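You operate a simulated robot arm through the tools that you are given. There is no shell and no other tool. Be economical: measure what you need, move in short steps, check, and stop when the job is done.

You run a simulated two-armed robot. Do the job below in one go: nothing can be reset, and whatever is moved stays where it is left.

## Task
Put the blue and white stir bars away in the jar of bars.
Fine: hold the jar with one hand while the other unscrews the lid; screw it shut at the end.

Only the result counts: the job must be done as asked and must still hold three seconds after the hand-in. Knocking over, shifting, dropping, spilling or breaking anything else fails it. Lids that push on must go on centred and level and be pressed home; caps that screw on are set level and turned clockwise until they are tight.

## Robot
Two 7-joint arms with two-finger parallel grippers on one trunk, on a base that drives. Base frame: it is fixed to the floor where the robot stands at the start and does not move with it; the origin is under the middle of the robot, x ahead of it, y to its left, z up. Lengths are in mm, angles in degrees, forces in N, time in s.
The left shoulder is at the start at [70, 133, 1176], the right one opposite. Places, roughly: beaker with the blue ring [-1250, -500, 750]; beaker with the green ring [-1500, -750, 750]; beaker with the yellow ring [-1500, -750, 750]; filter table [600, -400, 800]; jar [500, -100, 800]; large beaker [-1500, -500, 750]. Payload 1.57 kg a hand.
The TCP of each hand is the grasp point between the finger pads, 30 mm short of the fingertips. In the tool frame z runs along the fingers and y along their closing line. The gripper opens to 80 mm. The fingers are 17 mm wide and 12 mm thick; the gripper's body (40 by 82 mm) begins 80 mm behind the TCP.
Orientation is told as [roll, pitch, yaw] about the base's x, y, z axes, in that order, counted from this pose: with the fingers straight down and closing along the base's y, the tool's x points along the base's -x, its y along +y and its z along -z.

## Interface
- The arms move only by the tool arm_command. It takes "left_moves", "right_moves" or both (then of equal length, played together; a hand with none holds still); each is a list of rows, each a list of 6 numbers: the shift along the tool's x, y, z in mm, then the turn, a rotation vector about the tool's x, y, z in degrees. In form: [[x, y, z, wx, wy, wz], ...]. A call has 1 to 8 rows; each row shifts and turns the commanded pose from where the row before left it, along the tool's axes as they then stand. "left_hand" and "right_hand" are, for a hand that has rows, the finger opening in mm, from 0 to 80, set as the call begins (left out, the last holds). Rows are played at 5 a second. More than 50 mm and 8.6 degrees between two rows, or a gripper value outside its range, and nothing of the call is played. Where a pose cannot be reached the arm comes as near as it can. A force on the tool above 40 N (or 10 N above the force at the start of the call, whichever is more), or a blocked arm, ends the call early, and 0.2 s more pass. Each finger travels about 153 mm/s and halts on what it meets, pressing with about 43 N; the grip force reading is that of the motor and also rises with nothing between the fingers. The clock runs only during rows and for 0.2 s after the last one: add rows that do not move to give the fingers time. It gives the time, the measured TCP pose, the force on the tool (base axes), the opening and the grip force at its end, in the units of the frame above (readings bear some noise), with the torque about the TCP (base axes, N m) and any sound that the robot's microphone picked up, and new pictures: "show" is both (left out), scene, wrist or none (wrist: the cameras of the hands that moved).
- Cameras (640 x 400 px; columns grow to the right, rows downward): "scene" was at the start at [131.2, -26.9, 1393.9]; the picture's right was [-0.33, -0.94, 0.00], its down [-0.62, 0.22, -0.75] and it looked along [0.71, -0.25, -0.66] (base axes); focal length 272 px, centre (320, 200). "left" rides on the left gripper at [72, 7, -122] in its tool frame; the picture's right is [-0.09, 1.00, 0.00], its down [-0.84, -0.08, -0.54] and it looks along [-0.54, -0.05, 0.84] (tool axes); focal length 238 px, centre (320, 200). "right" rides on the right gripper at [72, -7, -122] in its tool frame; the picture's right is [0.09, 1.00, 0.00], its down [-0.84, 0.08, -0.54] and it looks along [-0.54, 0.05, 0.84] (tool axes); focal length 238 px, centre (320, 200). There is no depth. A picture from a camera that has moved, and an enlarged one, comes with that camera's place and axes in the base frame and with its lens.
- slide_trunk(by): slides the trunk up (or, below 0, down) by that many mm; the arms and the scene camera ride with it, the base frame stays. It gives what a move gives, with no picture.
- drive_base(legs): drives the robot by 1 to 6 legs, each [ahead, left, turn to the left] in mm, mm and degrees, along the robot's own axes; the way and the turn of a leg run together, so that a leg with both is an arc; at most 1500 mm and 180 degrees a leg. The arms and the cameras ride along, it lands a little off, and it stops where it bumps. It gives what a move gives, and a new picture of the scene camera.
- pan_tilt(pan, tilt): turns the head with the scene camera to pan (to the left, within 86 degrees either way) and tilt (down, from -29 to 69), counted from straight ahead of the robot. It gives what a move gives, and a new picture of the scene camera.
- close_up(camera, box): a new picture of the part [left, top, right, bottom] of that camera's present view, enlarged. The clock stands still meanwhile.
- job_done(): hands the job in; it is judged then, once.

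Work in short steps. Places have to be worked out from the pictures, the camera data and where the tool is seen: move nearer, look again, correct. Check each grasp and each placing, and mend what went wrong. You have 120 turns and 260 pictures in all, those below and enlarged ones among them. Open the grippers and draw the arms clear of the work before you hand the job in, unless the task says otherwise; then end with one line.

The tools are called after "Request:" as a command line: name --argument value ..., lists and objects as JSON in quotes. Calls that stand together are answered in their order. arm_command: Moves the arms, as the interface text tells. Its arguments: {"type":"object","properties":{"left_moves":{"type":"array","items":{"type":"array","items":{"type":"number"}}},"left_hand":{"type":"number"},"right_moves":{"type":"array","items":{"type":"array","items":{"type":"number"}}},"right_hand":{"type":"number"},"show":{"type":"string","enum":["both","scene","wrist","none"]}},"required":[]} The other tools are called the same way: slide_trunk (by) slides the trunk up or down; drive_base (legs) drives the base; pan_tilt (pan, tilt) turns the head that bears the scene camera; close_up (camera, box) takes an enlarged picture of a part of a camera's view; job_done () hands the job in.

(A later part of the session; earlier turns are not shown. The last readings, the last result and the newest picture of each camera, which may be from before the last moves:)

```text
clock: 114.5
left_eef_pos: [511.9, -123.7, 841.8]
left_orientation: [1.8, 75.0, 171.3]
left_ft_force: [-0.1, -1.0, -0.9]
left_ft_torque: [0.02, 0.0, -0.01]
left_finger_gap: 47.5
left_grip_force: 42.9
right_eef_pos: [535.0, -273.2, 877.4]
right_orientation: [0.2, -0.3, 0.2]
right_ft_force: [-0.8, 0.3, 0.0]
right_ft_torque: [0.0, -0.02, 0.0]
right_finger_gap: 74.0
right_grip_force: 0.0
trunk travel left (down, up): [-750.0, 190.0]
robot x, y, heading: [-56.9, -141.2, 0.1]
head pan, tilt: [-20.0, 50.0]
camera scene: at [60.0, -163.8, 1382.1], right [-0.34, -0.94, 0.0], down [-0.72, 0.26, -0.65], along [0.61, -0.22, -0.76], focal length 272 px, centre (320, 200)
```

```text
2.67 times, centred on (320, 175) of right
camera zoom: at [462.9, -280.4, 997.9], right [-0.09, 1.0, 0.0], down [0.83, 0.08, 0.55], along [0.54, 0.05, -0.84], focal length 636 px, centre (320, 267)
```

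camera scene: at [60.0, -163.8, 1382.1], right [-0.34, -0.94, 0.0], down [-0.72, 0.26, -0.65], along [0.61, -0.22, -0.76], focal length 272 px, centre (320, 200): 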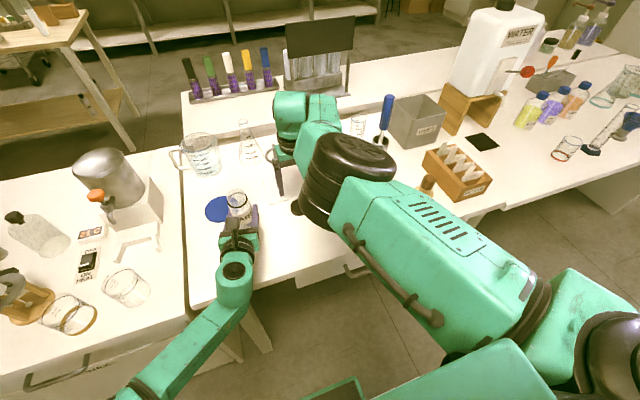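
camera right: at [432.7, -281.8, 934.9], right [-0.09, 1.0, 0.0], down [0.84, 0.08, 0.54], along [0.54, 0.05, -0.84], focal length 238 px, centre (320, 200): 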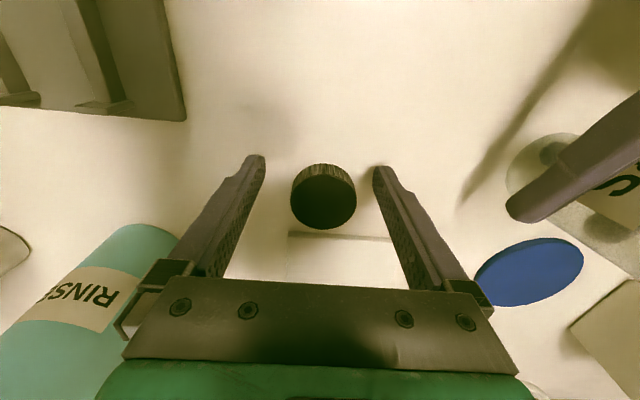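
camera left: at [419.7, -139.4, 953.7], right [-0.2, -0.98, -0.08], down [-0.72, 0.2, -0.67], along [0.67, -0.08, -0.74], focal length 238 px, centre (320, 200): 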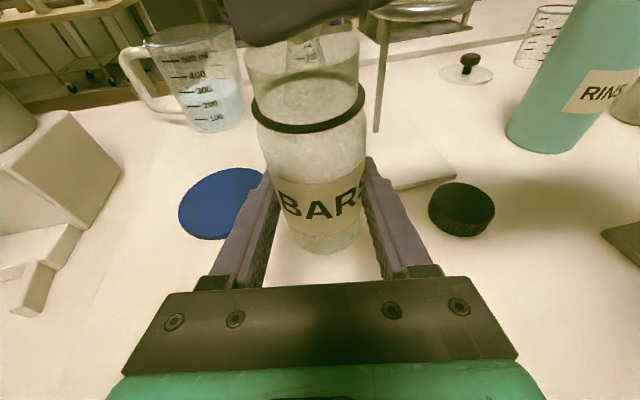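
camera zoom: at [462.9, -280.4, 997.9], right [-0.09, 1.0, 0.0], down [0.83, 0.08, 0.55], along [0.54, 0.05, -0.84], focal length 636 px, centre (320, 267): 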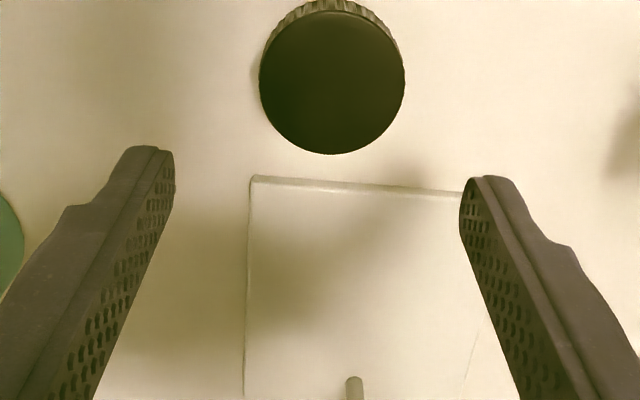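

Lid is at [520, -271]. I move back 15 mm and descend to z ≈ 814.

Request:
arm_command --right_moves '[[14, 1.5, 0, 0, 0, 0], [0, 0, 30, 0, 0, 0], [0, 0, 25, 0, 0, 0], [0, 0, 7, 0, 0, 0], [0, 0, 0, 0, 0, 0]]' --show "wrist"

```text
clock: 115.7
left_eef_pos: [514.6, -122.9, 838.8]
left_orientation: [1.9, 74.8, 171.4]
left_ft_force: [1.6, 0.5, -0.8]
left_ft_torque: [-0.01, -0.02, -0.01]
left_finger_gap: 47.4
left_grip_force: 42.6
right_eef_pos: [524.0, -273.4, 813.2]
right_orientation: [0.2, -0.1, 0.1]
right_ft_force: [0.2, -0.2, -0.5]
right_ft_torque: [0.02, 0.01, -0.02]
right_finger_gap: 74.0
right_grip_force: 0.0
trunk travel left (down, up): [-750.0, 190.0]
robot x, y, heading: [-62.1, -137.3, 0.1]
head pan, tilt: [-20.0, 50.0]
camera right: at [452.6, -279.2, 934.3], right [-0.09, 1.0, 0.0], down [0.84, 0.08, 0.54], along [0.54, 0.05, -0.84], focal length 238 px, centre (320, 200)
```

right: 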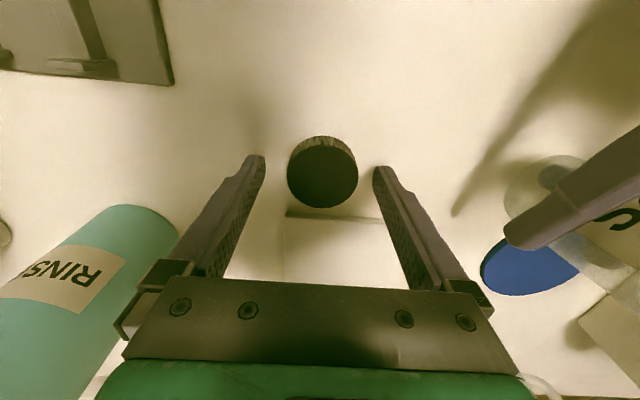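

Lid centre x ≈ 519.6; I shift 4 mm back and close.

Request:
arm_command --right_moves '[[4, 1, 0, 0, 0, 0], [0, 0, 0, 0, 0, 0]]' --show "none"

Request:
arm_command --right_moves '[[0, 0, 0, 0, 0, 0], [0, 0, 0, 0, 0, 0], [0, 0, 0, 0, 0, 0]]' --right_hand 0 --show "wrist"

```text
clock: 116.2
left_eef_pos: [513.8, -123.3, 839.2]
left_orientation: [1.8, 74.8, 171.4]
left_ft_force: [-0.3, -0.1, -1.5]
left_ft_torque: [0.0, -0.02, -0.01]
left_finger_gap: 47.2
left_grip_force: 43.4
right_eef_pos: [520.1, -272.8, 812.5]
right_orientation: [0.2, -0.1, 0.0]
right_ft_force: [0.7, 0.0, -0.5]
right_ft_torque: [-0.01, 0.02, -0.03]
right_finger_gap: 74.3
right_grip_force: 0.0
trunk travel left (down, up): [-750.0, 190.0]
robot x, y, heading: [-60.9, -142.8, -0.1]
head pan, tilt: [-20.0, 50.0]
```

```text
clock: 117.0
left_eef_pos: [513.8, -124.6, 839.4]
left_orientation: [1.8, 74.7, 171.2]
left_ft_force: [0.5, 0.6, -0.7]
left_ft_torque: [0.04, 0.02, -0.01]
left_finger_gap: 47.4
left_grip_force: 43.3
right_eef_pos: [519.8, -272.8, 813.2]
right_orientation: [0.3, -0.2, 0.1]
right_ft_force: [0.9, 0.5, -0.4]
right_ft_torque: [0.03, 0.02, -0.02]
right_finger_gap: 44.0
right_grip_force: 43.2
trunk travel left (down, up): [-750.0, 190.0]
robot x, y, heading: [-59.9, -139.0, 0.2]
head pan, tilt: [-20.0, 50.0]
camera right: at [448.3, -278.3, 934.2], right [-0.09, 1.0, 0.0], down [0.84, 0.08, 0.54], along [0.54, 0.05, -0.84], focal length 238 px, centre (320, 200)
```

right: 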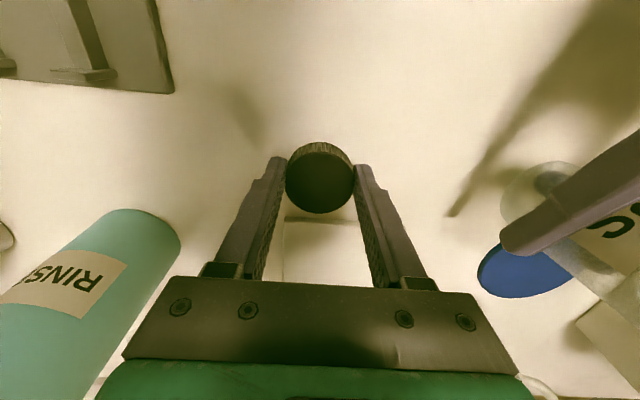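

Lid gripped (44.0 mm). I lift it, and turn to yaw 24° on the way up; meanwhile the left lowers the jar 12 mm.

Request:
arm_command --right_moves '[[0, 0, 20, 0, 0, 0], [0, 0, -45, 0, 0, 0], [0, 0, -45, 0, 0, 0], [0, 0, -45, 0, 0, 0], [0, 0, -45, 0, 0, 0], [0, 20, 0, 0, 0, -8], [0, 20, 0, 0, 0, -8], [0, 0, 0, 0, 0, -8]]' --left_moves '[[0, 0, 0, 0, 0, 0], [-4, 0, 1, 0, 0, 0], [-4, 0, 1, 0, 0, 0], [-4, 0, 1, 0, 0, 0], [0, 0, 0, 0, 0, 0], [0, 0, 0, 0, 0, 0], [0, 0, 0, 0, 0, 0], [0, 0, 0, 0, 0, 0]]' --show "wrist"

```text
clock: 117.4
left_eef_pos: [510.9, -123.8, 841.2]
left_orientation: [1.7, 75.0, 171.2]
left_ft_force: [-0.1, 0.3, -1.7]
left_ft_torque: [0.0, -0.01, -0.01]
left_finger_gap: 47.6
left_grip_force: 42.8
right_eef_pos: [519.1, -271.8, 812.1]
right_orientation: [0.2, -0.4, 0.1]
right_ft_force: [-15.3, -0.2, 21.3]
right_ft_torque: [-0.15, 0.62, -0.09]
right_finger_gap: 44.2
right_grip_force: 42.6
trunk travel left (down, up): [-750.0, 190.0]
robot x, y, heading: [-58.8, -140.2, 0.3]
head pan, tilt: [-20.0, 50.0]
stopped in row 1 (right hand): the force on the tool passed its limit (the readings are from after the stop); the commanded pose is now the measured one
camera right: at [447.5, -278.5, 932.9], right [-0.09, 1.0, 0.0], down [0.83, 0.08, 0.55], along [0.55, 0.05, -0.84], focal length 238 px, centre (320, 200)
camera left: at [413.9, -110.8, 941.6], right [-0.2, -0.98, -0.08], down [-0.71, 0.21, -0.67], along [0.67, -0.08, -0.74], focal length 238 px, centre (320, 200)
```

right: 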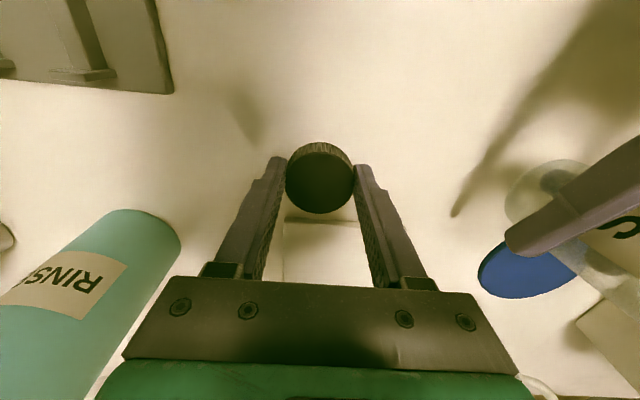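
left: 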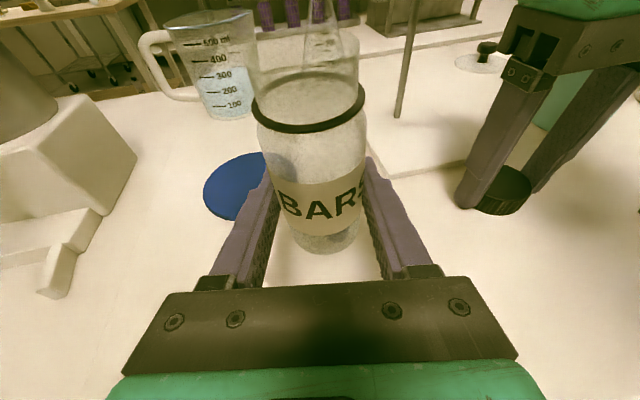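

My first row had the wrong sign and pressed the table; the limit stopped it with no harm. Now properly upward.

Request:
arm_command --right_moves '[[0, 0, -15, 0, 0, 0], [0, 0, -40, 0, 0, 0], [0, 0, -45, 0, 0, 0], [0, 0, -45, 0, 0, 0], [0, 0, -45, 0, 0, 0], [0, 20, 0, 0, 0, -8], [0, 20, 0, 0, 0, -8], [0, 0, 0, 0, 0, -8]]' --left_moves '[[0, 0, 0, 0, 0, 0], [-4, 0, 1, 0, 0, 0], [-4, 0, 1, 0, 0, 0], [-4, 0, 1, 0, 0, 0], [0, 0, 0, 0, 0, 0], [0, 0, 0, 0, 0, 0], [0, 0, 0, 0, 0, 0], [0, 0, 0, 0, 0, 0]]' --show "wrist"

```text
clock: 119.2
left_eef_pos: [512.8, -124.7, 826.8]
left_orientation: [1.9, 74.8, 171.2]
left_ft_force: [0.1, -0.7, -0.9]
left_ft_torque: [0.0, -0.01, -0.03]
left_finger_gap: 47.3
left_grip_force: 42.8
right_eef_pos: [518.3, -233.1, 999.1]
right_orientation: [0.0, -0.4, 24.4]
right_ft_force: [0.3, -0.1, 0.2]
right_ft_torque: [-0.02, -0.02, 0.0]
right_finger_gap: 44.0
right_grip_force: 42.7
trunk travel left (down, up): [-750.0, 190.0]
robot x, y, heading: [-62.9, -143.9, 0.1]
head pan, tilt: [-20.0, 50.0]
camera right: at [455.8, -269.2, 1119.7], right [-0.49, 0.87, 0.0], down [0.73, 0.41, 0.55], along [0.48, 0.27, -0.84], focal length 238 px, centre (320, 200)
camera left: at [416.3, -110.8, 927.7], right [-0.2, -0.98, -0.08], down [-0.72, 0.21, -0.67], along [0.67, -0.08, -0.74], focal length 238 px, centre (320, 200)
```

right: 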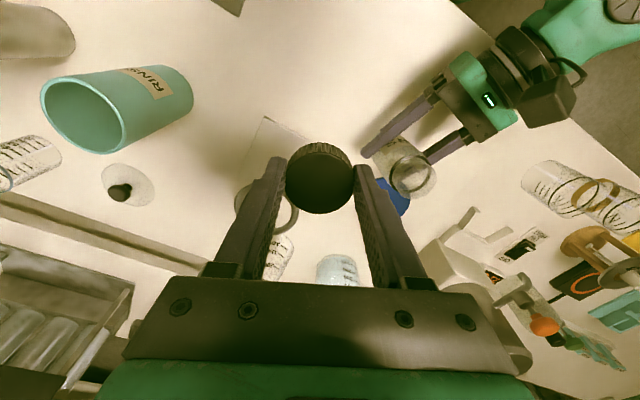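
left: 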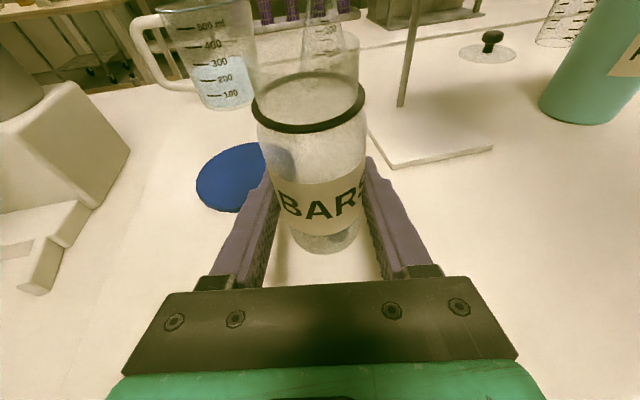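

I carry the lid over the mouth (estimated [510, -124.5]).

Request:
arm_command --right_moves '[[-12.4, 34, 8, 0, 0, 0], [-12.4, 34, 8, 0, 0, 0], [-12.4, 34, 8, 0, 0, 0], [0, 0, 0, 0, 0, 0]]' --show "none"

Request:
arm_command --right_moves '[[0, 0, 0, 0, 0, -8.5], [0, 0, 0, 0, 0, -8.5], [0, 0, 0, 0, 0, -8.5], [0, 0, 0, 0, 0, -8.5], [0, 0, 0, 0, 0, -8.5], [0, 0, 0, 0, 0, -8.5], [0, 0, 0, 0, 0, -8.5], [0, 0, 0, 0, 0, -8.5]]' --show "none"

Request:
arm_command --right_moves '[[0, 0, 0, 0, 0, -8.5], [0, 0, 0, 0, 0, -8.5], [0, 0, 0, 0, 0, -8.5], [0, 0, 0, 0, 0, -8.5], [0, 0, 0, 0, 0, -8.5], [0, 0, 0, 0, 0, -8.5], [0, 0, 0, 0, 0, -8.5], [0, 0, 0, 0, 0, -8.5]]' --show "both"

```text
clock: 120.2
left_eef_pos: [513.2, -124.4, 826.9]
left_orientation: [1.7, 74.8, 171.2]
left_ft_force: [0.6, 0.3, -0.5]
left_ft_torque: [-0.03, -0.03, -0.02]
left_finger_gap: 47.6
left_grip_force: 43.4
right_eef_pos: [517.9, -127.3, 978.4]
right_orientation: [-0.1, -0.7, 23.8]
right_ft_force: [0.9, -0.2, -0.9]
right_ft_torque: [-0.02, 0.01, 0.0]
right_finger_gap: 44.3
right_grip_force: 43.0
right hand out of reach, approached as far as the arm can: row 1, 3
trunk travel left (down, up): [-750.0, 190.0]
robot x, y, heading: [-60.4, -138.1, -0.2]
head pan, tilt: [-20.0, 50.0]
```

```text
clock: 122.0
left_eef_pos: [512.7, -121.7, 826.0]
left_orientation: [1.7, 74.7, 171.3]
left_ft_force: [-0.1, 0.7, -1.0]
left_ft_torque: [0.0, 0.02, 0.01]
left_finger_gap: 47.3
left_grip_force: 43.3
right_eef_pos: [518.8, -130.1, 976.3]
right_orientation: [-0.4, 0.0, 92.1]
right_ft_force: [0.0, 0.5, 0.0]
right_ft_torque: [-0.03, -0.02, 0.01]
right_finger_gap: 44.1
right_grip_force: 42.7
trunk travel left (down, up): [-750.0, 190.0]
robot x, y, heading: [-61.7, -138.6, 0.0]
head pan, tilt: [-20.0, 50.0]
```

```text
clock: 123.8
left_eef_pos: [513.6, -123.8, 827.1]
left_orientation: [1.8, 74.8, 171.2]
left_ft_force: [-0.2, -0.4, -1.2]
left_ft_torque: [-0.02, 0.02, -0.01]
left_finger_gap: 47.5
left_grip_force: 42.9
right_eef_pos: [518.2, -130.8, 976.4]
right_orientation: [-0.3, 0.3, 160.3]
right_ft_force: [0.1, 0.4, -0.4]
right_ft_torque: [-0.01, 0.01, 0.02]
right_finger_gap: 44.1
right_grip_force: 42.7
trunk travel left (down, up): [-750.0, 190.0]
robot x, y, heading: [-57.9, -139.6, 0.0]
head pan, tilt: [-20.0, 50.0]
camera scene: at [64.6, -164.2, 1381.6], right [-0.34, -0.94, 0.0], down [-0.72, 0.26, -0.64], along [0.6, -0.22, -0.77], focal length 272 px, centre (320, 200)
camera right: at [587.8, -148.0, 1099.0], right [-0.25, -0.97, 0.0], down [-0.82, 0.21, 0.54], along [-0.52, 0.14, -0.84], focal length 238 px, centre (320, 200)
```

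scene: 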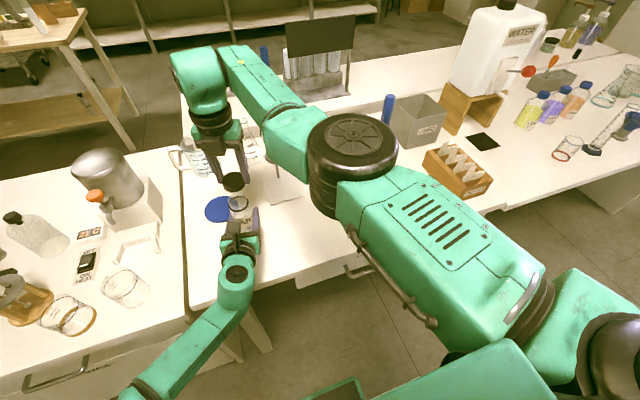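
right: 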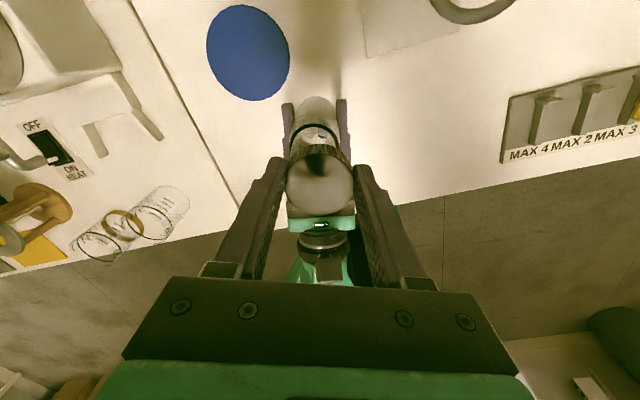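

Lid hangs at [518, -131]; I shift it to [510.5, -124] and lower to just above the rim, then look.

Request:
arm_command --right_moves '[[-9, -3.1, 0, 0, 0, 0], [0, 0, 20, 0, 0, 0], [0, 0, 14, 0, 0, 0], [0, 0, 0, 0, 0, 0]]' --show "none"

Request:
close_up --camera "left" --box '[180, 0, 440, 162]'

Request:
close_up --camera "scene" --box '[190, 140, 310, 240]'

```text
clock: 124.8
left_eef_pos: [513.4, -124.6, 826.7]
left_orientation: [1.8, 74.7, 171.2]
left_ft_force: [0.5, -0.3, -1.4]
left_ft_torque: [0.03, -0.02, 0.02]
left_finger_gap: 47.5
left_grip_force: 43.4
right_eef_pos: [513.2, -123.9, 942.5]
right_orientation: [-0.3, 0.3, 160.2]
right_ft_force: [0.3, 0.2, -0.4]
right_ft_torque: [-0.02, 0.0, -0.01]
right_finger_gap: 44.0
right_grip_force: 43.2
trunk travel left (down, up): [-750.0, 190.0]
robot x, y, heading: [-58.4, -139.2, 0.1]
head pan, tilt: [-20.0, 50.0]
```

```text
2.46 times, centred on (310, 81) of left
camera zoom: at [416.3, -110.6, 927.7], right [-0.2, -0.98, -0.08], down [-0.72, 0.21, -0.67], along [0.67, -0.08, -0.74], focal length 587 px, centre (345, 493)
```

zoom: 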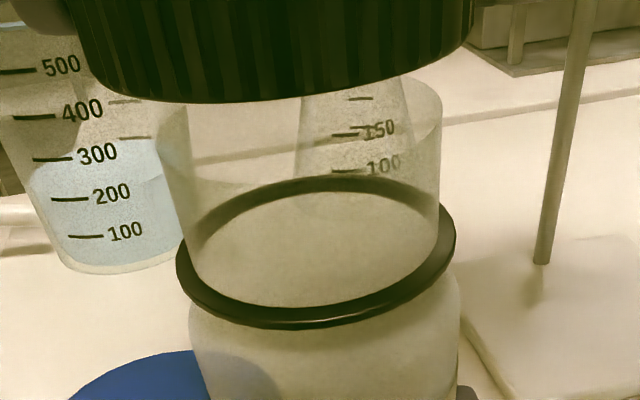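

```text
4.00 times, centred on (250, 190) of scene
camera zoom: at [64.4, -164.4, 1381.6], right [-0.34, -0.94, 0.0], down [-0.72, 0.26, -0.64], along [0.6, -0.22, -0.77], focal length 1090 px, centre (600, 240)
```

zoom: 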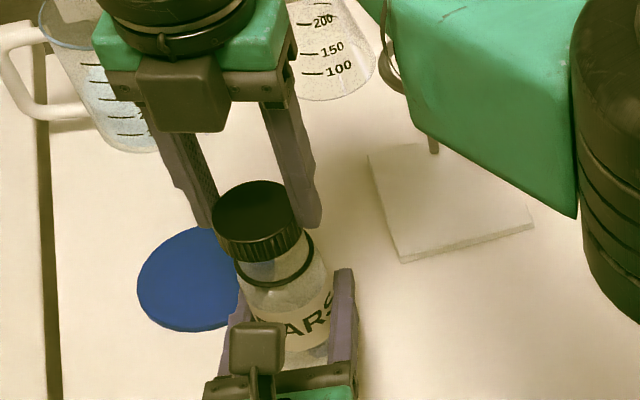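

The lid looks ~3 mm too far toward +y relative to the neck. I correct, then lower gently 4 mm and recheck.

Request:
arm_command --right_moves '[[-0.9, 3.5, 0, 0, 0, 0], [0, 0, 4, 0, 0, 0], [0, 0, 3, 0, 0, 0], [0, 0, 0, 0, 0, 0]]' --show "none"

Request:
close_up --camera "left" --box '[180, 0, 440, 162]'

Request:
close_up --camera "scene" --box '[220, 170, 290, 220]'

```text
clock: 125.8
left_eef_pos: [512.4, -123.2, 827.7]
left_orientation: [1.8, 74.8, 171.2]
left_ft_force: [0.2, -0.1, -1.6]
left_ft_torque: [-0.02, 0.02, 0.01]
left_finger_gap: 47.3
left_grip_force: 42.2
right_eef_pos: [509.3, -126.5, 935.8]
right_orientation: [-0.4, 0.3, 160.1]
right_ft_force: [0.3, -0.4, -0.2]
right_ft_torque: [0.01, 0.0, 0.0]
right_finger_gap: 43.8
right_grip_force: 42.6
trunk travel left (down, up): [-750.0, 190.0]
robot x, y, heading: [-63.1, -138.2, 0.2]
head pan, tilt: [-20.0, 50.0]
```

```text
2.46 times, centred on (310, 81) of left
camera zoom: at [416.4, -110.5, 927.7], right [-0.2, -0.98, -0.08], down [-0.72, 0.21, -0.67], along [0.67, -0.08, -0.74], focal length 587 px, centre (345, 493)
```

zoom: 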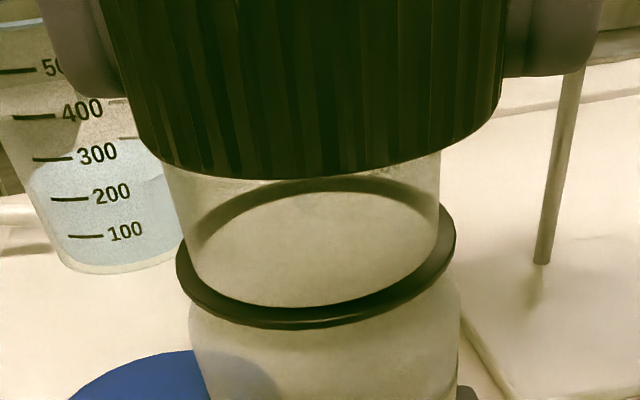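

```text
8.00 times, centred on (255, 195) of scene
camera zoom: at [64.6, -164.3, 1381.6], right [-0.34, -0.94, 0.0], down [-0.72, 0.26, -0.64], along [0.6, -0.22, -0.77], focal length 2179 px, centre (840, 240)
```

zoom: 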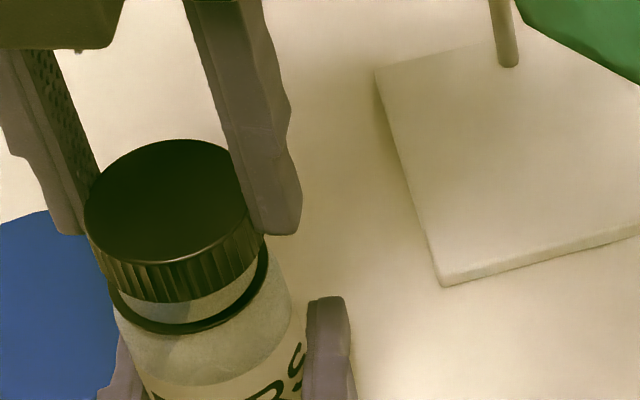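

Alignment looks right. The threads engage only at TCP z ≈ 918, so I slide the lid down over the neck 13 mm, watching forces.

Request:
arm_command --right_moves '[[0, 0, 3, 0, 0, 0], [0, 0, 3, 0, 0, 0], [0, 0, 3, 0, 0, 0], [0, 0, 0, 0, 0, 0]]' --show "none"

Request:
close_up --camera "left" --box '[180, 0, 440, 162]'

```text
clock: 126.8
left_eef_pos: [511.3, -123.5, 823.7]
left_orientation: [1.3, 74.6, 170.6]
left_ft_force: [-0.1, -0.8, 1.4]
left_ft_torque: [0.06, 0.29, 0.01]
left_finger_gap: 47.6
left_grip_force: 43.7
right_eef_pos: [509.5, -127.5, 930.3]
right_orientation: [-0.5, 0.7, 160.2]
right_ft_force: [-0.8, 0.1, 5.2]
right_ft_torque: [-0.04, -0.09, -0.02]
right_finger_gap: 43.9
right_grip_force: 42.4
trunk travel left (down, up): [-750.0, 190.0]
robot x, y, heading: [-59.5, -138.3, -0.1]
head pan, tilt: [-20.0, 50.0]
stopped in row 4 (right hand): the force on the tool passed its limit (the readings are from after the stop); the commanded pose is now the measured one
```

```text
2.46 times, centred on (310, 81) of left
camera zoom: at [414.6, -110.1, 925.2], right [-0.21, -0.98, -0.08], down [-0.72, 0.21, -0.66], along [0.66, -0.08, -0.75], focal length 587 px, centre (345, 493)
```

zoom: 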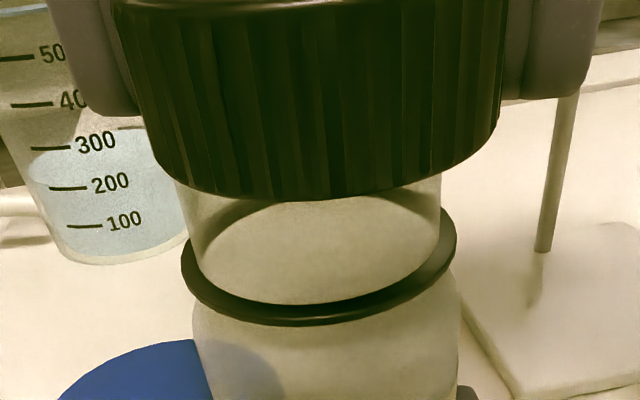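

The lid caught on the rim. From the picture it's about 3 mm too far to -y now. I lift 6 mm, shift +2.5 mm in y, and view from both cameras.

Request:
arm_command --right_moves '[[0, 0, -6, 0, 0, 0], [-0.8, -2.4, 0, 0, 0, 0], [0, 0, 0, 0, 0, 0]]' --show "none"

Request:
close_up --camera "left" --box '[180, 0, 440, 162]'

Request:
close_up --camera "right" --box '[240, 70, 400, 230]'

Request:
close_up --camera "scene" --box '[220, 170, 290, 220]'

```text
clock: 127.6
left_eef_pos: [511.7, -122.7, 822.9]
left_orientation: [1.3, 74.5, 170.8]
left_ft_force: [0.3, 0.0, 5.0]
left_ft_torque: [0.03, 0.03, -0.02]
left_finger_gap: 47.6
left_grip_force: 42.8
right_eef_pos: [509.9, -123.9, 935.9]
right_orientation: [-0.5, 0.6, 160.1]
right_ft_force: [0.3, 0.3, -0.4]
right_ft_torque: [0.02, 0.0, 0.02]
right_finger_gap: 44.0
right_grip_force: 43.4
trunk travel left (down, up): [-750.0, 190.0]
robot x, y, heading: [-59.6, -138.4, 0.2]
head pan, tilt: [-20.0, 50.0]
```

```text
2.46 times, centred on (310, 81) of left
camera zoom: at [415.1, -110.0, 925.2], right [-0.21, -0.98, -0.08], down [-0.72, 0.21, -0.66], along [0.66, -0.08, -0.75], focal length 587 px, centre (345, 493)
```

zoom: 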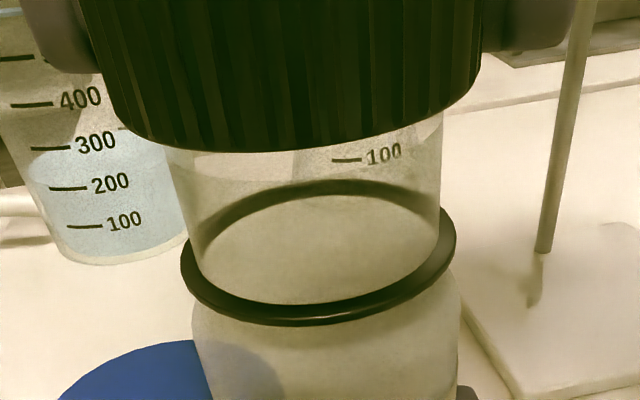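

```text
2.50 times, centred on (320, 150) of right
camera zoom: at [578.7, -141.8, 1057.9], right [-0.25, -0.97, -0.01], down [-0.82, 0.21, 0.53], along [-0.51, 0.14, -0.85], focal length 596 px, centre (320, 325)
```

zoom: 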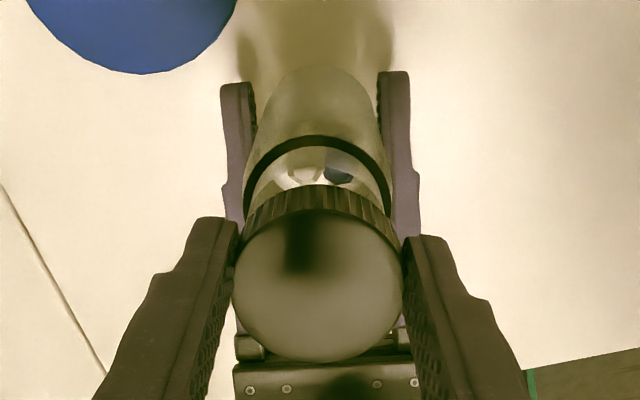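

```text
8.00 times, centred on (255, 195) of scene
camera zoom: at [63.5, -164.3, 1381.8], right [-0.34, -0.94, 0.0], down [-0.72, 0.26, -0.64], along [0.6, -0.22, -0.77], focal length 2179 px, centre (840, 240)
```

zoom: 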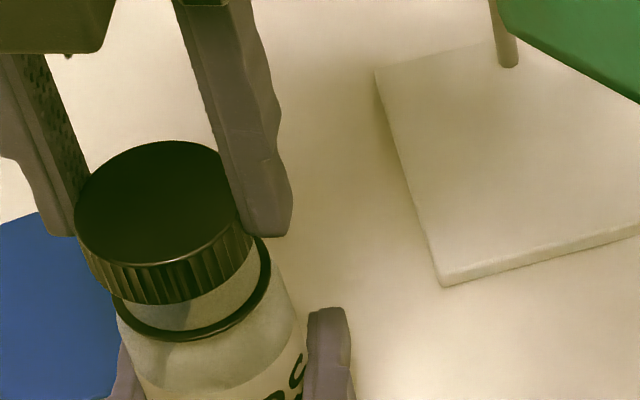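

The right view clearly shows the white and the blue bar at the jar's bottom. y is aligned; the ring seems ~2 mm farther in +x, so I shift that and lower again.

Request:
arm_command --right_moves '[[2, -0.7, 0, 0, 0, 0], [0, 0, 3, 0, 0, 0], [0, 0, 2, 0, 0, 0], [0, 0, 2, 0, 0, 0], [0, 0, 0, 0, 0, 0]]' --show "none"

Request:
close_up --camera "left" --box '[180, 0, 440, 162]'

```text
clock: 128.8
left_eef_pos: [509.9, -123.6, 823.7]
left_orientation: [1.0, 74.4, 170.5]
left_ft_force: [9.1, -1.7, -0.5]
left_ft_torque: [0.28, 0.44, -0.02]
left_finger_gap: 47.4
left_grip_force: 43.6
right_eef_pos: [511.0, -124.3, 929.5]
right_orientation: [-0.6, 0.6, 160.1]
right_ft_force: [-3.1, 1.6, 19.2]
right_ft_torque: [-0.12, -0.17, -0.01]
right_finger_gap: 44.3
right_grip_force: 42.7
trunk travel left (down, up): [-750.0, 190.0]
robot x, y, heading: [-57.0, -142.1, 0.1]
head pan, tilt: [-20.0, 50.0]
```

```text
2.46 times, centred on (310, 81) of left
camera zoom: at [414.3, -109.9, 925.2], right [-0.21, -0.98, -0.08], down [-0.72, 0.21, -0.66], along [0.66, -0.08, -0.75], focal length 587 px, centre (345, 493)
```

zoom: 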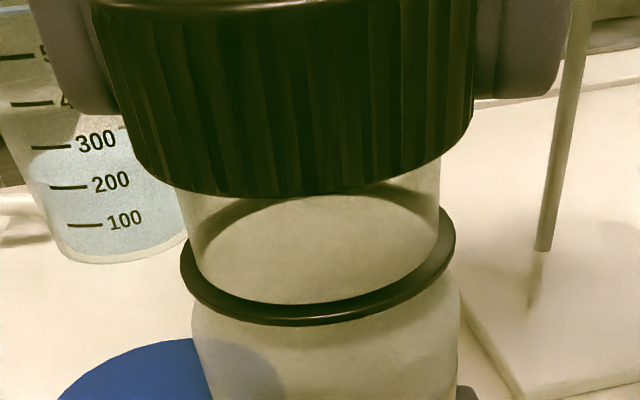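

Contact again; the torque places the contact on the lid's +x/-y side, so the neck lies farther +x. I lift, shift (+3, -1.5) mm and lower again.

Request:
arm_command --right_moves '[[0, 0, -4, 0, 0, 0], [3.3, 0.4, 0, 0, 0, 0], [0, 0, 2, 0, 0, 0], [0, 0, 2, 0, 0, 0], [0, 0, 2, 0, 0, 0], [0, 0, 0, 0, 0, 0]]' --show "none"

Request:
close_up --camera "left" --box '[180, 0, 440, 162]'

```text
clock: 130.2
left_eef_pos: [511.0, -122.5, 824.7]
left_orientation: [1.3, 74.4, 170.8]
left_ft_force: [13.8, 0.0, -6.7]
left_ft_torque: [-0.47, 0.48, -0.11]
left_finger_gap: 47.4
left_grip_force: 43.6
right_eef_pos: [514.2, -126.7, 928.0]
right_orientation: [-0.7, 0.8, 160.2]
right_ft_force: [-5.7, -0.8, 31.1]
right_ft_torque: [0.58, 0.09, 0.11]
right_finger_gap: 44.0
right_grip_force: 43.0
trunk travel left (down, up): [-750.0, 190.0]
robot x, y, heading: [-60.2, -138.9, -0.1]
head pan, tilt: [-20.0, 50.0]
```

```text
2.46 times, centred on (310, 81) of left
camera zoom: at [414.1, -109.8, 925.2], right [-0.2, -0.98, -0.08], down [-0.72, 0.21, -0.66], along [0.66, -0.08, -0.75], focal length 587 px, centre (345, 493)
```

zoom: 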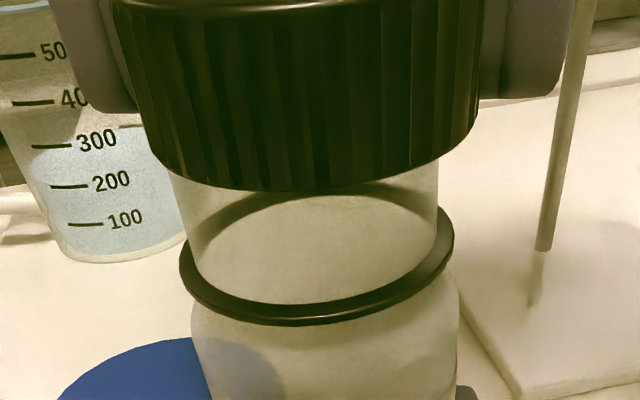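

Now the contact is on the +y side with x centred. I lift, shift +2 mm in y, and lower.

Request:
arm_command --right_moves '[[0, 0, -4, 0, 0, 0], [-0.2, -2, 0, 0, 0, 0], [0, 0, 2, 0, 0, 0], [0, 0, 2, 0, 0, 0], [0, 0, 2, 0, 0, 0], [0, 0, 0, 0, 0, 0]]' --show "none"

Request:
close_up --camera "left" --box '[180, 0, 440, 162]'

```text
clock: 131.6
left_eef_pos: [511.0, -123.5, 824.0]
left_orientation: [1.3, 74.4, 170.7]
left_ft_force: [-4.2, 2.0, 4.7]
left_ft_torque: [-0.2, -0.26, -0.02]
left_finger_gap: 47.3
left_grip_force: 42.9
right_eef_pos: [515.4, -124.8, 924.0]
right_orientation: [-0.6, 0.6, 160.1]
right_ft_force: [4.3, -1.6, -4.1]
right_ft_torque: [-0.01, -0.14, 0.05]
right_finger_gap: 44.1
right_grip_force: 43.3
trunk travel left (down, up): [-750.0, 190.0]
robot x, y, heading: [-56.7, -138.0, 0.2]
head pan, tilt: [-20.0, 50.0]
```

```text
2.46 times, centred on (310, 81) of left
camera zoom: at [415.1, -110.6, 925.3], right [-0.21, -0.97, -0.08], down [-0.72, 0.21, -0.66], along [0.66, -0.08, -0.74], focal length 587 px, centre (345, 493)
```

zoom: 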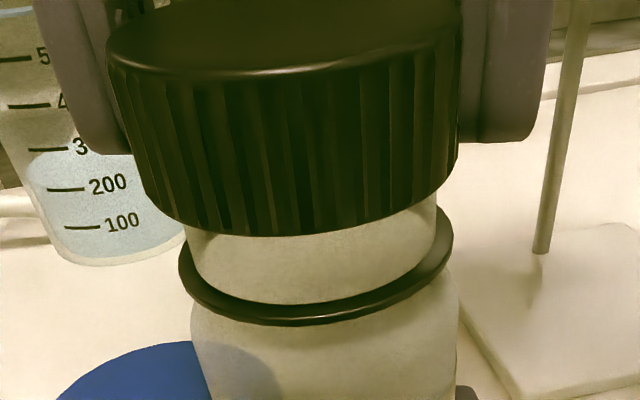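

The lid has slid onto the neck (z 924). I keep lowering.

Request:
arm_command --right_moves '[[0, 0, 2.5, 0, 0, 0], [0, 0, 2.5, 0, 0, 0], [0, 0, 2.5, 0, 0, 0], [0, 0, 0, 0, 0, 0]]' --show "none"

Request:
close_up --camera "left" --box '[180, 0, 440, 162]'

```text
clock: 132.6
left_eef_pos: [510.6, -122.6, 823.4]
left_orientation: [1.1, 74.5, 170.4]
left_ft_force: [-10.9, 0.7, 8.8]
left_ft_torque: [0.75, -0.65, 0.04]
left_finger_gap: 47.6
left_grip_force: 43.0
right_eef_pos: [515.1, -125.3, 917.4]
right_orientation: [-0.7, 1.0, 160.0]
right_ft_force: [12.8, -0.7, -1.2]
right_ft_torque: [-0.88, -0.49, -0.04]
right_finger_gap: 43.9
right_grip_force: 43.2
trunk travel left (down, up): [-750.0, 190.0]
robot x, y, heading: [-60.1, -138.0, -0.1]
head pan, tilt: [-20.0, 50.0]
```

```text
2.46 times, centred on (310, 81) of left
camera zoom: at [414.7, -110.5, 925.1], right [-0.21, -0.97, -0.08], down [-0.72, 0.21, -0.66], along [0.66, -0.08, -0.75], focal length 587 px, centre (345, 493)
```

zoom: 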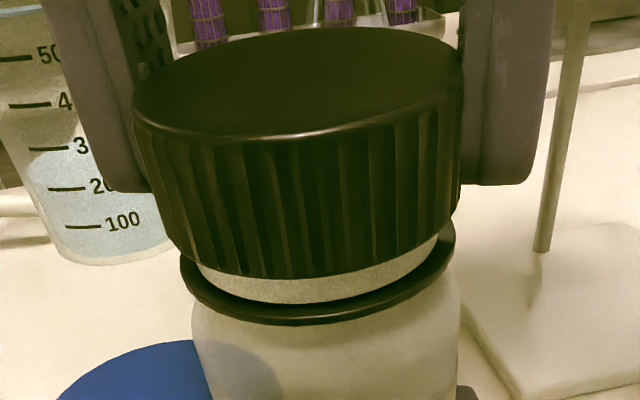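

The lid sits at thread height. Now I turn clockwise (wz positive) with a slight downward feed.

Request:
arm_command --right_moves '[[-0.5, 0, 0.3, 0, 0, 4], [0, 0, 0.3, 0, 0, 8], [0, 0, 0.2, 0, 0, 8], [0, 0, 0.2, 0, 0, 8], [0, 0, 0.2, 0, 0, 8], [0, 0, 0.2, 0, 0, 8], [0, 0, 0.2, 0, 0, 8], [0, 0, 0.2, 0, 0, 8]]' --show "none"

Request:
close_up --camera "left" --box '[180, 0, 440, 162]'

```text
clock: 134.4
left_eef_pos: [512.0, -121.2, 822.7]
left_orientation: [0.8, 74.3, 170.7]
left_ft_force: [12.9, 14.5, -0.9]
left_ft_torque: [-0.55, 1.2, 0.04]
left_finger_gap: 47.6
left_grip_force: 42.9
right_eef_pos: [513.0, -124.4, 915.3]
right_orientation: [-0.7, -0.2, 99.9]
right_ft_force: [-13.9, -17.5, 9.9]
right_ft_torque: [-0.97, 0.06, 0.09]
right_finger_gap: 44.3
right_grip_force: 43.3
trunk travel left (down, up): [-750.0, 190.0]
robot x, y, heading: [-61.0, -141.5, 0.2]
head pan, tilt: [-20.0, 50.0]
```

```text
2.46 times, centred on (310, 81) of left
camera zoom: at [415.4, -108.8, 924.9], right [-0.2, -0.98, -0.08], down [-0.72, 0.21, -0.66], along [0.66, -0.07, -0.75], focal length 587 px, centre (345, 493)
```

zoom: 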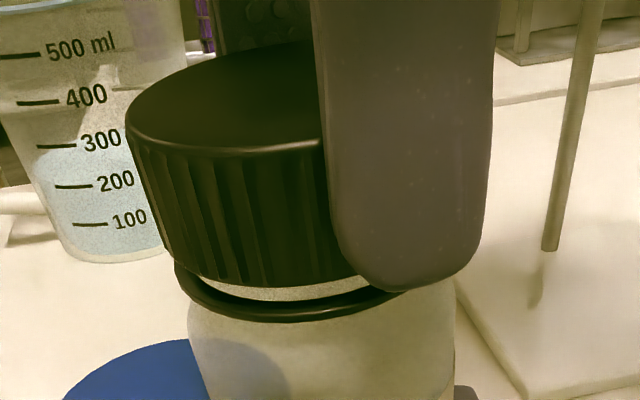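

It's turning down but with side forces from an off-centre grip. I open to regrip centred, and look from above.

Request:
arm_command --right_moves '[[0, 0, 0, 0, 0, 0], [0, 0, 0, 0, 0, 0], [0, 0, 0, 0, 0, 0]]' --right_hand 74 --show "wrist"

Request:
close_up --camera "left" --box '[180, 0, 440, 162]'

Request:
close_up --camera "right" --box '[240, 90, 400, 250]'

```text
clock: 135.2
left_eef_pos: [511.3, -122.4, 824.4]
left_orientation: [1.3, 74.5, 170.7]
left_ft_force: [-1.0, -1.3, 1.8]
left_ft_torque: [-0.05, 0.07, -0.01]
left_finger_gap: 47.8
left_grip_force: 43.1
right_eef_pos: [515.0, -124.8, 916.2]
right_orientation: [-0.9, -0.1, 100.1]
right_ft_force: [1.0, 0.1, 0.1]
right_ft_torque: [0.0, 0.0, 0.01]
right_finger_gap: 74.2
right_grip_force: 0.2
trunk travel left (down, up): [-750.0, 190.0]
robot x, y, heading: [-60.6, -139.2, -0.1]
head pan, tilt: [-20.0, 50.0]
camera right: at [532.7, -193.9, 1036.6], right [-0.96, -0.27, -0.02], down [-0.23, 0.81, 0.54], along [-0.13, 0.53, -0.84], focal length 238 px, centre (320, 200)
```

right: 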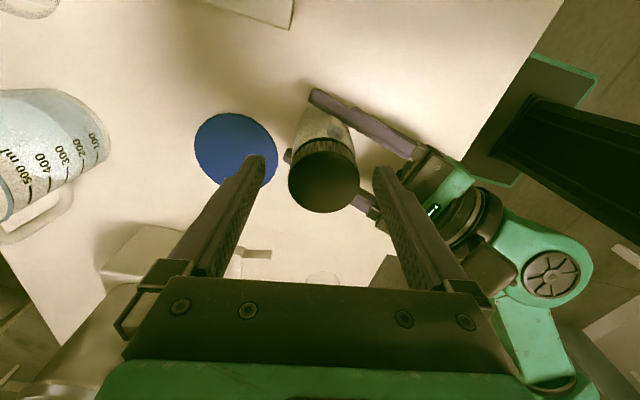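

```text
2.46 times, centred on (310, 81) of left
camera zoom: at [415.0, -110.4, 924.9], right [-0.21, -0.97, -0.08], down [-0.72, 0.21, -0.66], along [0.66, -0.08, -0.75], focal length 587 px, centre (345, 493)
```

zoom: 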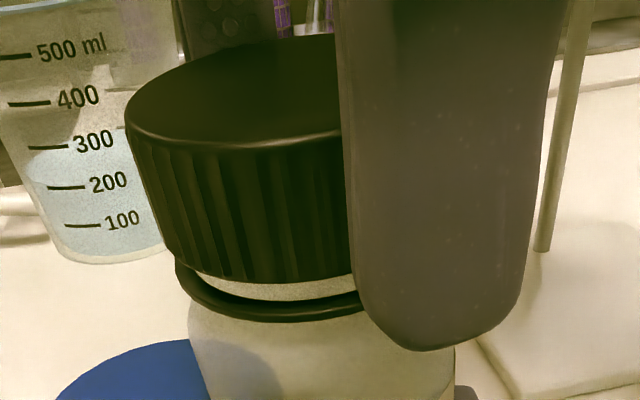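

```text
2.50 times, centred on (320, 170) of right
camera zoom: at [532.7, -193.9, 1036.6], right [-0.96, -0.27, -0.02], down [-0.23, 0.81, 0.54], along [-0.13, 0.53, -0.84], focal length 596 px, centre (320, 275)
```

zoom: 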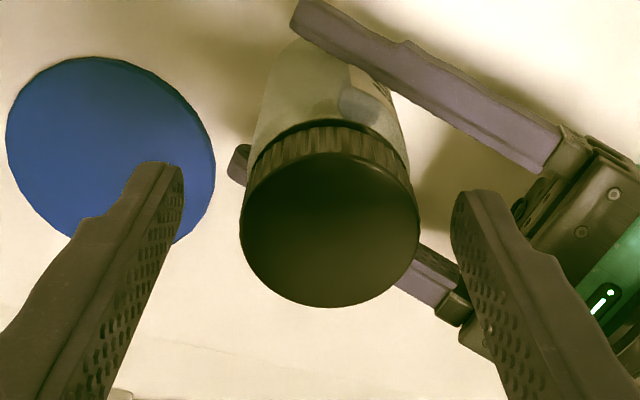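

The lid is 2 mm toward tool +y. I recentre, then rotate the open hand back to yaw ~176 for a long clockwise stroke.

Request:
arm_command --right_moves '[[1, 2, 0, 0, -0.9, 0], [0, 0, 0, 0, 0, -8.5], [0, 0, 0, 0, 0, -8.5], [0, 0, 0, 0, 0, -8.5], [0, 0, 0, 0, 0, -8.5], [0, 0, 0, 0, 0, -8.5], [0, 0, 0, 0, 0, -8.5], [0, 0, 0, 0, 0, -8.5]]' --show "none"

Request:
arm_command --right_moves '[[0, 0, 0, 0, 0, -8.5], [0, 0, 0, 0, 0, -8.5], [0, 0, 0, 0, 0, 0]]' --show "wrist"

Request:
close_up --camera "right" --box '[240, 100, 400, 200]'

Request:
close_up --camera "left" --box '[180, 0, 440, 162]'

```text
clock: 137.0
left_eef_pos: [511.6, -123.6, 823.5]
left_orientation: [1.3, 74.5, 170.7]
left_ft_force: [-0.2, -0.5, 4.0]
left_ft_torque: [0.04, 0.03, 0.02]
left_finger_gap: 47.5
left_grip_force: 43.1
right_eef_pos: [512.9, -125.8, 914.6]
right_orientation: [-1.3, 0.2, 159.8]
right_ft_force: [0.1, 0.0, -0.7]
right_ft_torque: [0.0, -0.01, -0.01]
right_finger_gap: 73.9
right_grip_force: 0.2
trunk travel left (down, up): [-750.0, 190.0]
robot x, y, heading: [-59.3, -139.6, 0.2]
head pan, tilt: [-20.0, 50.0]
```

```text
clock: 137.8
left_eef_pos: [512.0, -122.7, 823.8]
left_orientation: [1.3, 74.4, 170.8]
left_ft_force: [0.8, -0.2, 3.4]
left_ft_torque: [0.01, 0.06, 0.0]
left_finger_gap: 47.5
left_grip_force: 43.2
right_eef_pos: [512.9, -126.1, 915.2]
right_orientation: [-1.2, 0.5, 176.6]
right_ft_force: [-0.5, -0.5, 1.1]
right_ft_torque: [-0.02, 0.0, 0.02]
right_finger_gap: 74.0
right_grip_force: 0.1
trunk travel left (down, up): [-750.0, 190.0]
robot x, y, heading: [-60.0, -139.0, 0.1]
head pan, tilt: [-20.0, 50.0]
camera right: at [584.9, -124.5, 1037.3], right [0.04, -1.0, -0.02], down [-0.85, -0.04, 0.53], along [-0.53, 0.0, -0.85], focal length 238 px, centre (320, 200)
```

right: 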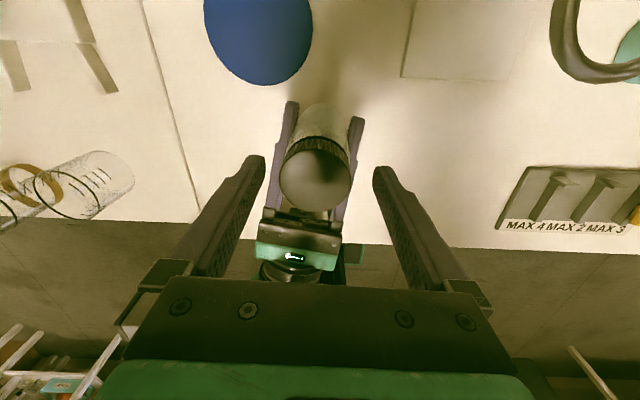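

```text
4.00 times, centred on (320, 150) of right
camera zoom: at [584.9, -124.5, 1037.3], right [0.04, -1.0, -0.02], down [-0.85, -0.04, 0.53], along [-0.53, 0.0, -0.85], focal length 953 px, centre (320, 400)
```

zoom: 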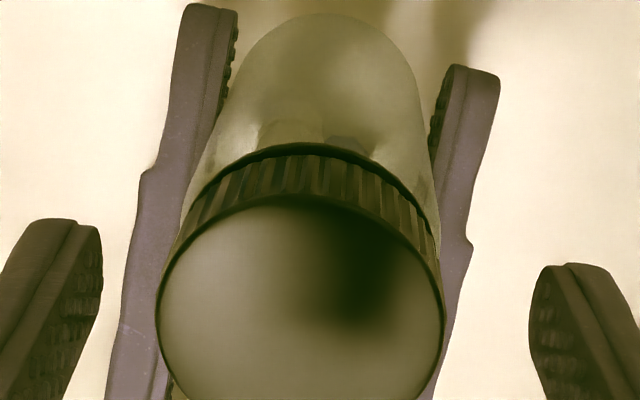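

```text
2.46 times, centred on (310, 81) of left
camera zoom: at [415.1, -110.1, 924.9], right [-0.21, -0.98, -0.08], down [-0.72, 0.21, -0.66], along [0.66, -0.08, -0.75], focal length 587 px, centre (345, 493)
```

zoom: 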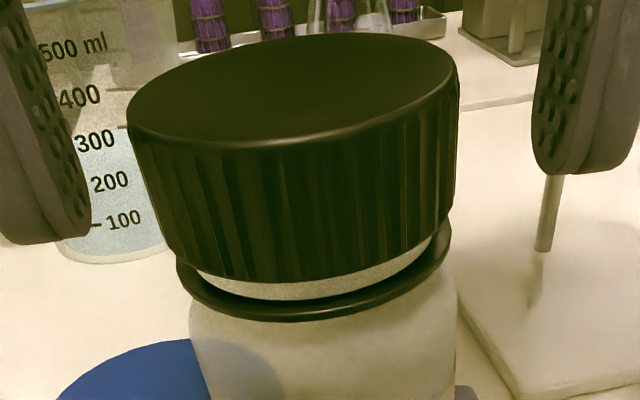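

I recentre ([+2, -3] mm in tool axes), level the hand, close and turn clockwise.

Request:
arm_command --right_moves '[[2, -3, 0, 1.2, 0.5, 0], [0, 0, 0, 0, 0, 0]]' --show "none"

Request:
arm_command --right_moves '[[0, 0, 0, 0, 0, 0], [0, 0, 0, 0, 0, 0], [0, 0, 0, 0, 0, 0]]' --right_hand 0 --show "none"

Request:
arm_command --right_moves '[[0, 0, 0.2, 0, 0, 8], [0, 0, 0.2, 0, 0, 8], [0, 0, 0.2, 0, 0, 8], [0, 0, 0.2, 0, 0, 8], [0, 0, 0.2, 0, 0, 8], [0, 0, 0.2, 0, 0, 8], [0, 0, 0.2, 0, 0, 8], [0, 0, 0.2, 0, 0, 8]]' --show "none"

Request:
close_up --camera "left" --box '[180, 0, 440, 162]'

```text
clock: 138.4
left_eef_pos: [512.1, -123.4, 823.9]
left_orientation: [1.3, 74.4, 170.7]
left_ft_force: [0.6, -1.1, 3.5]
left_ft_torque: [0.02, 0.05, 0.02]
left_finger_gap: 47.4
left_grip_force: 43.4
right_eef_pos: [515.5, -122.1, 914.7]
right_orientation: [-2.4, 1.0, 176.5]
right_ft_force: [0.6, 0.0, 0.4]
right_ft_torque: [0.01, 0.01, -0.05]
right_finger_gap: 73.6
right_grip_force: 0.1
trunk travel left (down, up): [-750.0, 190.0]
robot x, y, heading: [-55.8, -140.0, -0.0]
head pan, tilt: [-20.0, 50.0]
```

```text
clock: 139.2
left_eef_pos: [511.6, -121.6, 823.0]
left_orientation: [1.3, 74.4, 170.7]
left_ft_force: [0.2, 2.9, 2.7]
left_ft_torque: [-0.08, 0.08, 0.05]
left_finger_gap: 47.6
left_grip_force: 42.7
right_eef_pos: [516.2, -122.6, 914.9]
right_orientation: [-2.3, 1.0, 176.6]
right_ft_force: [-0.2, -2.5, 0.2]
right_ft_torque: [-0.24, -0.01, 0.03]
right_finger_gap: 44.3
right_grip_force: 42.1
trunk travel left (down, up): [-750.0, 190.0]
robot x, y, heading: [-59.1, -138.1, 0.2]
head pan, tilt: [-20.0, 50.0]
```

```text
clock: 141.0
left_eef_pos: [512.3, -120.3, 823.0]
left_orientation: [1.0, 74.5, 170.8]
left_ft_force: [11.5, 23.0, 0.3]
left_ft_torque: [-0.87, 0.98, -0.01]
left_finger_gap: 47.6
left_grip_force: 42.9
right_eef_pos: [515.5, -124.3, 913.8]
right_orientation: [-1.8, -1.4, 112.5]
right_ft_force: [-10.0, -24.2, 5.4]
right_ft_torque: [-1.23, -0.15, 0.07]
right_finger_gap: 44.0
right_grip_force: 43.6
trunk travel left (down, up): [-750.0, 190.0]
robot x, y, heading: [-60.0, -139.5, 0.3]
head pan, tilt: [-20.0, 50.0]
```

```text
2.46 times, centred on (310, 81) of left
camera zoom: at [415.8, -108.6, 924.7], right [-0.2, -0.98, -0.08], down [-0.72, 0.2, -0.66], along [0.66, -0.07, -0.75], focal length 587 px, centre (345, 493)
```

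zoom: 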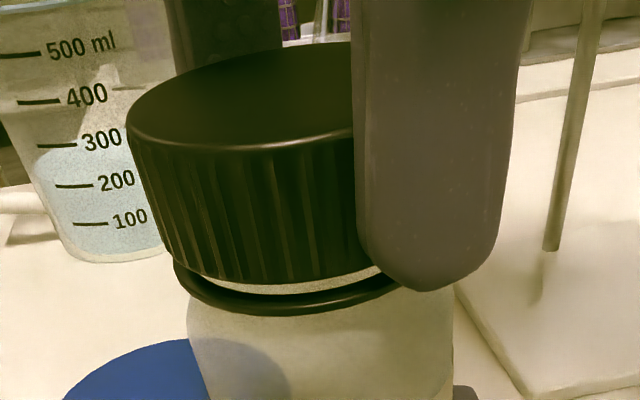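

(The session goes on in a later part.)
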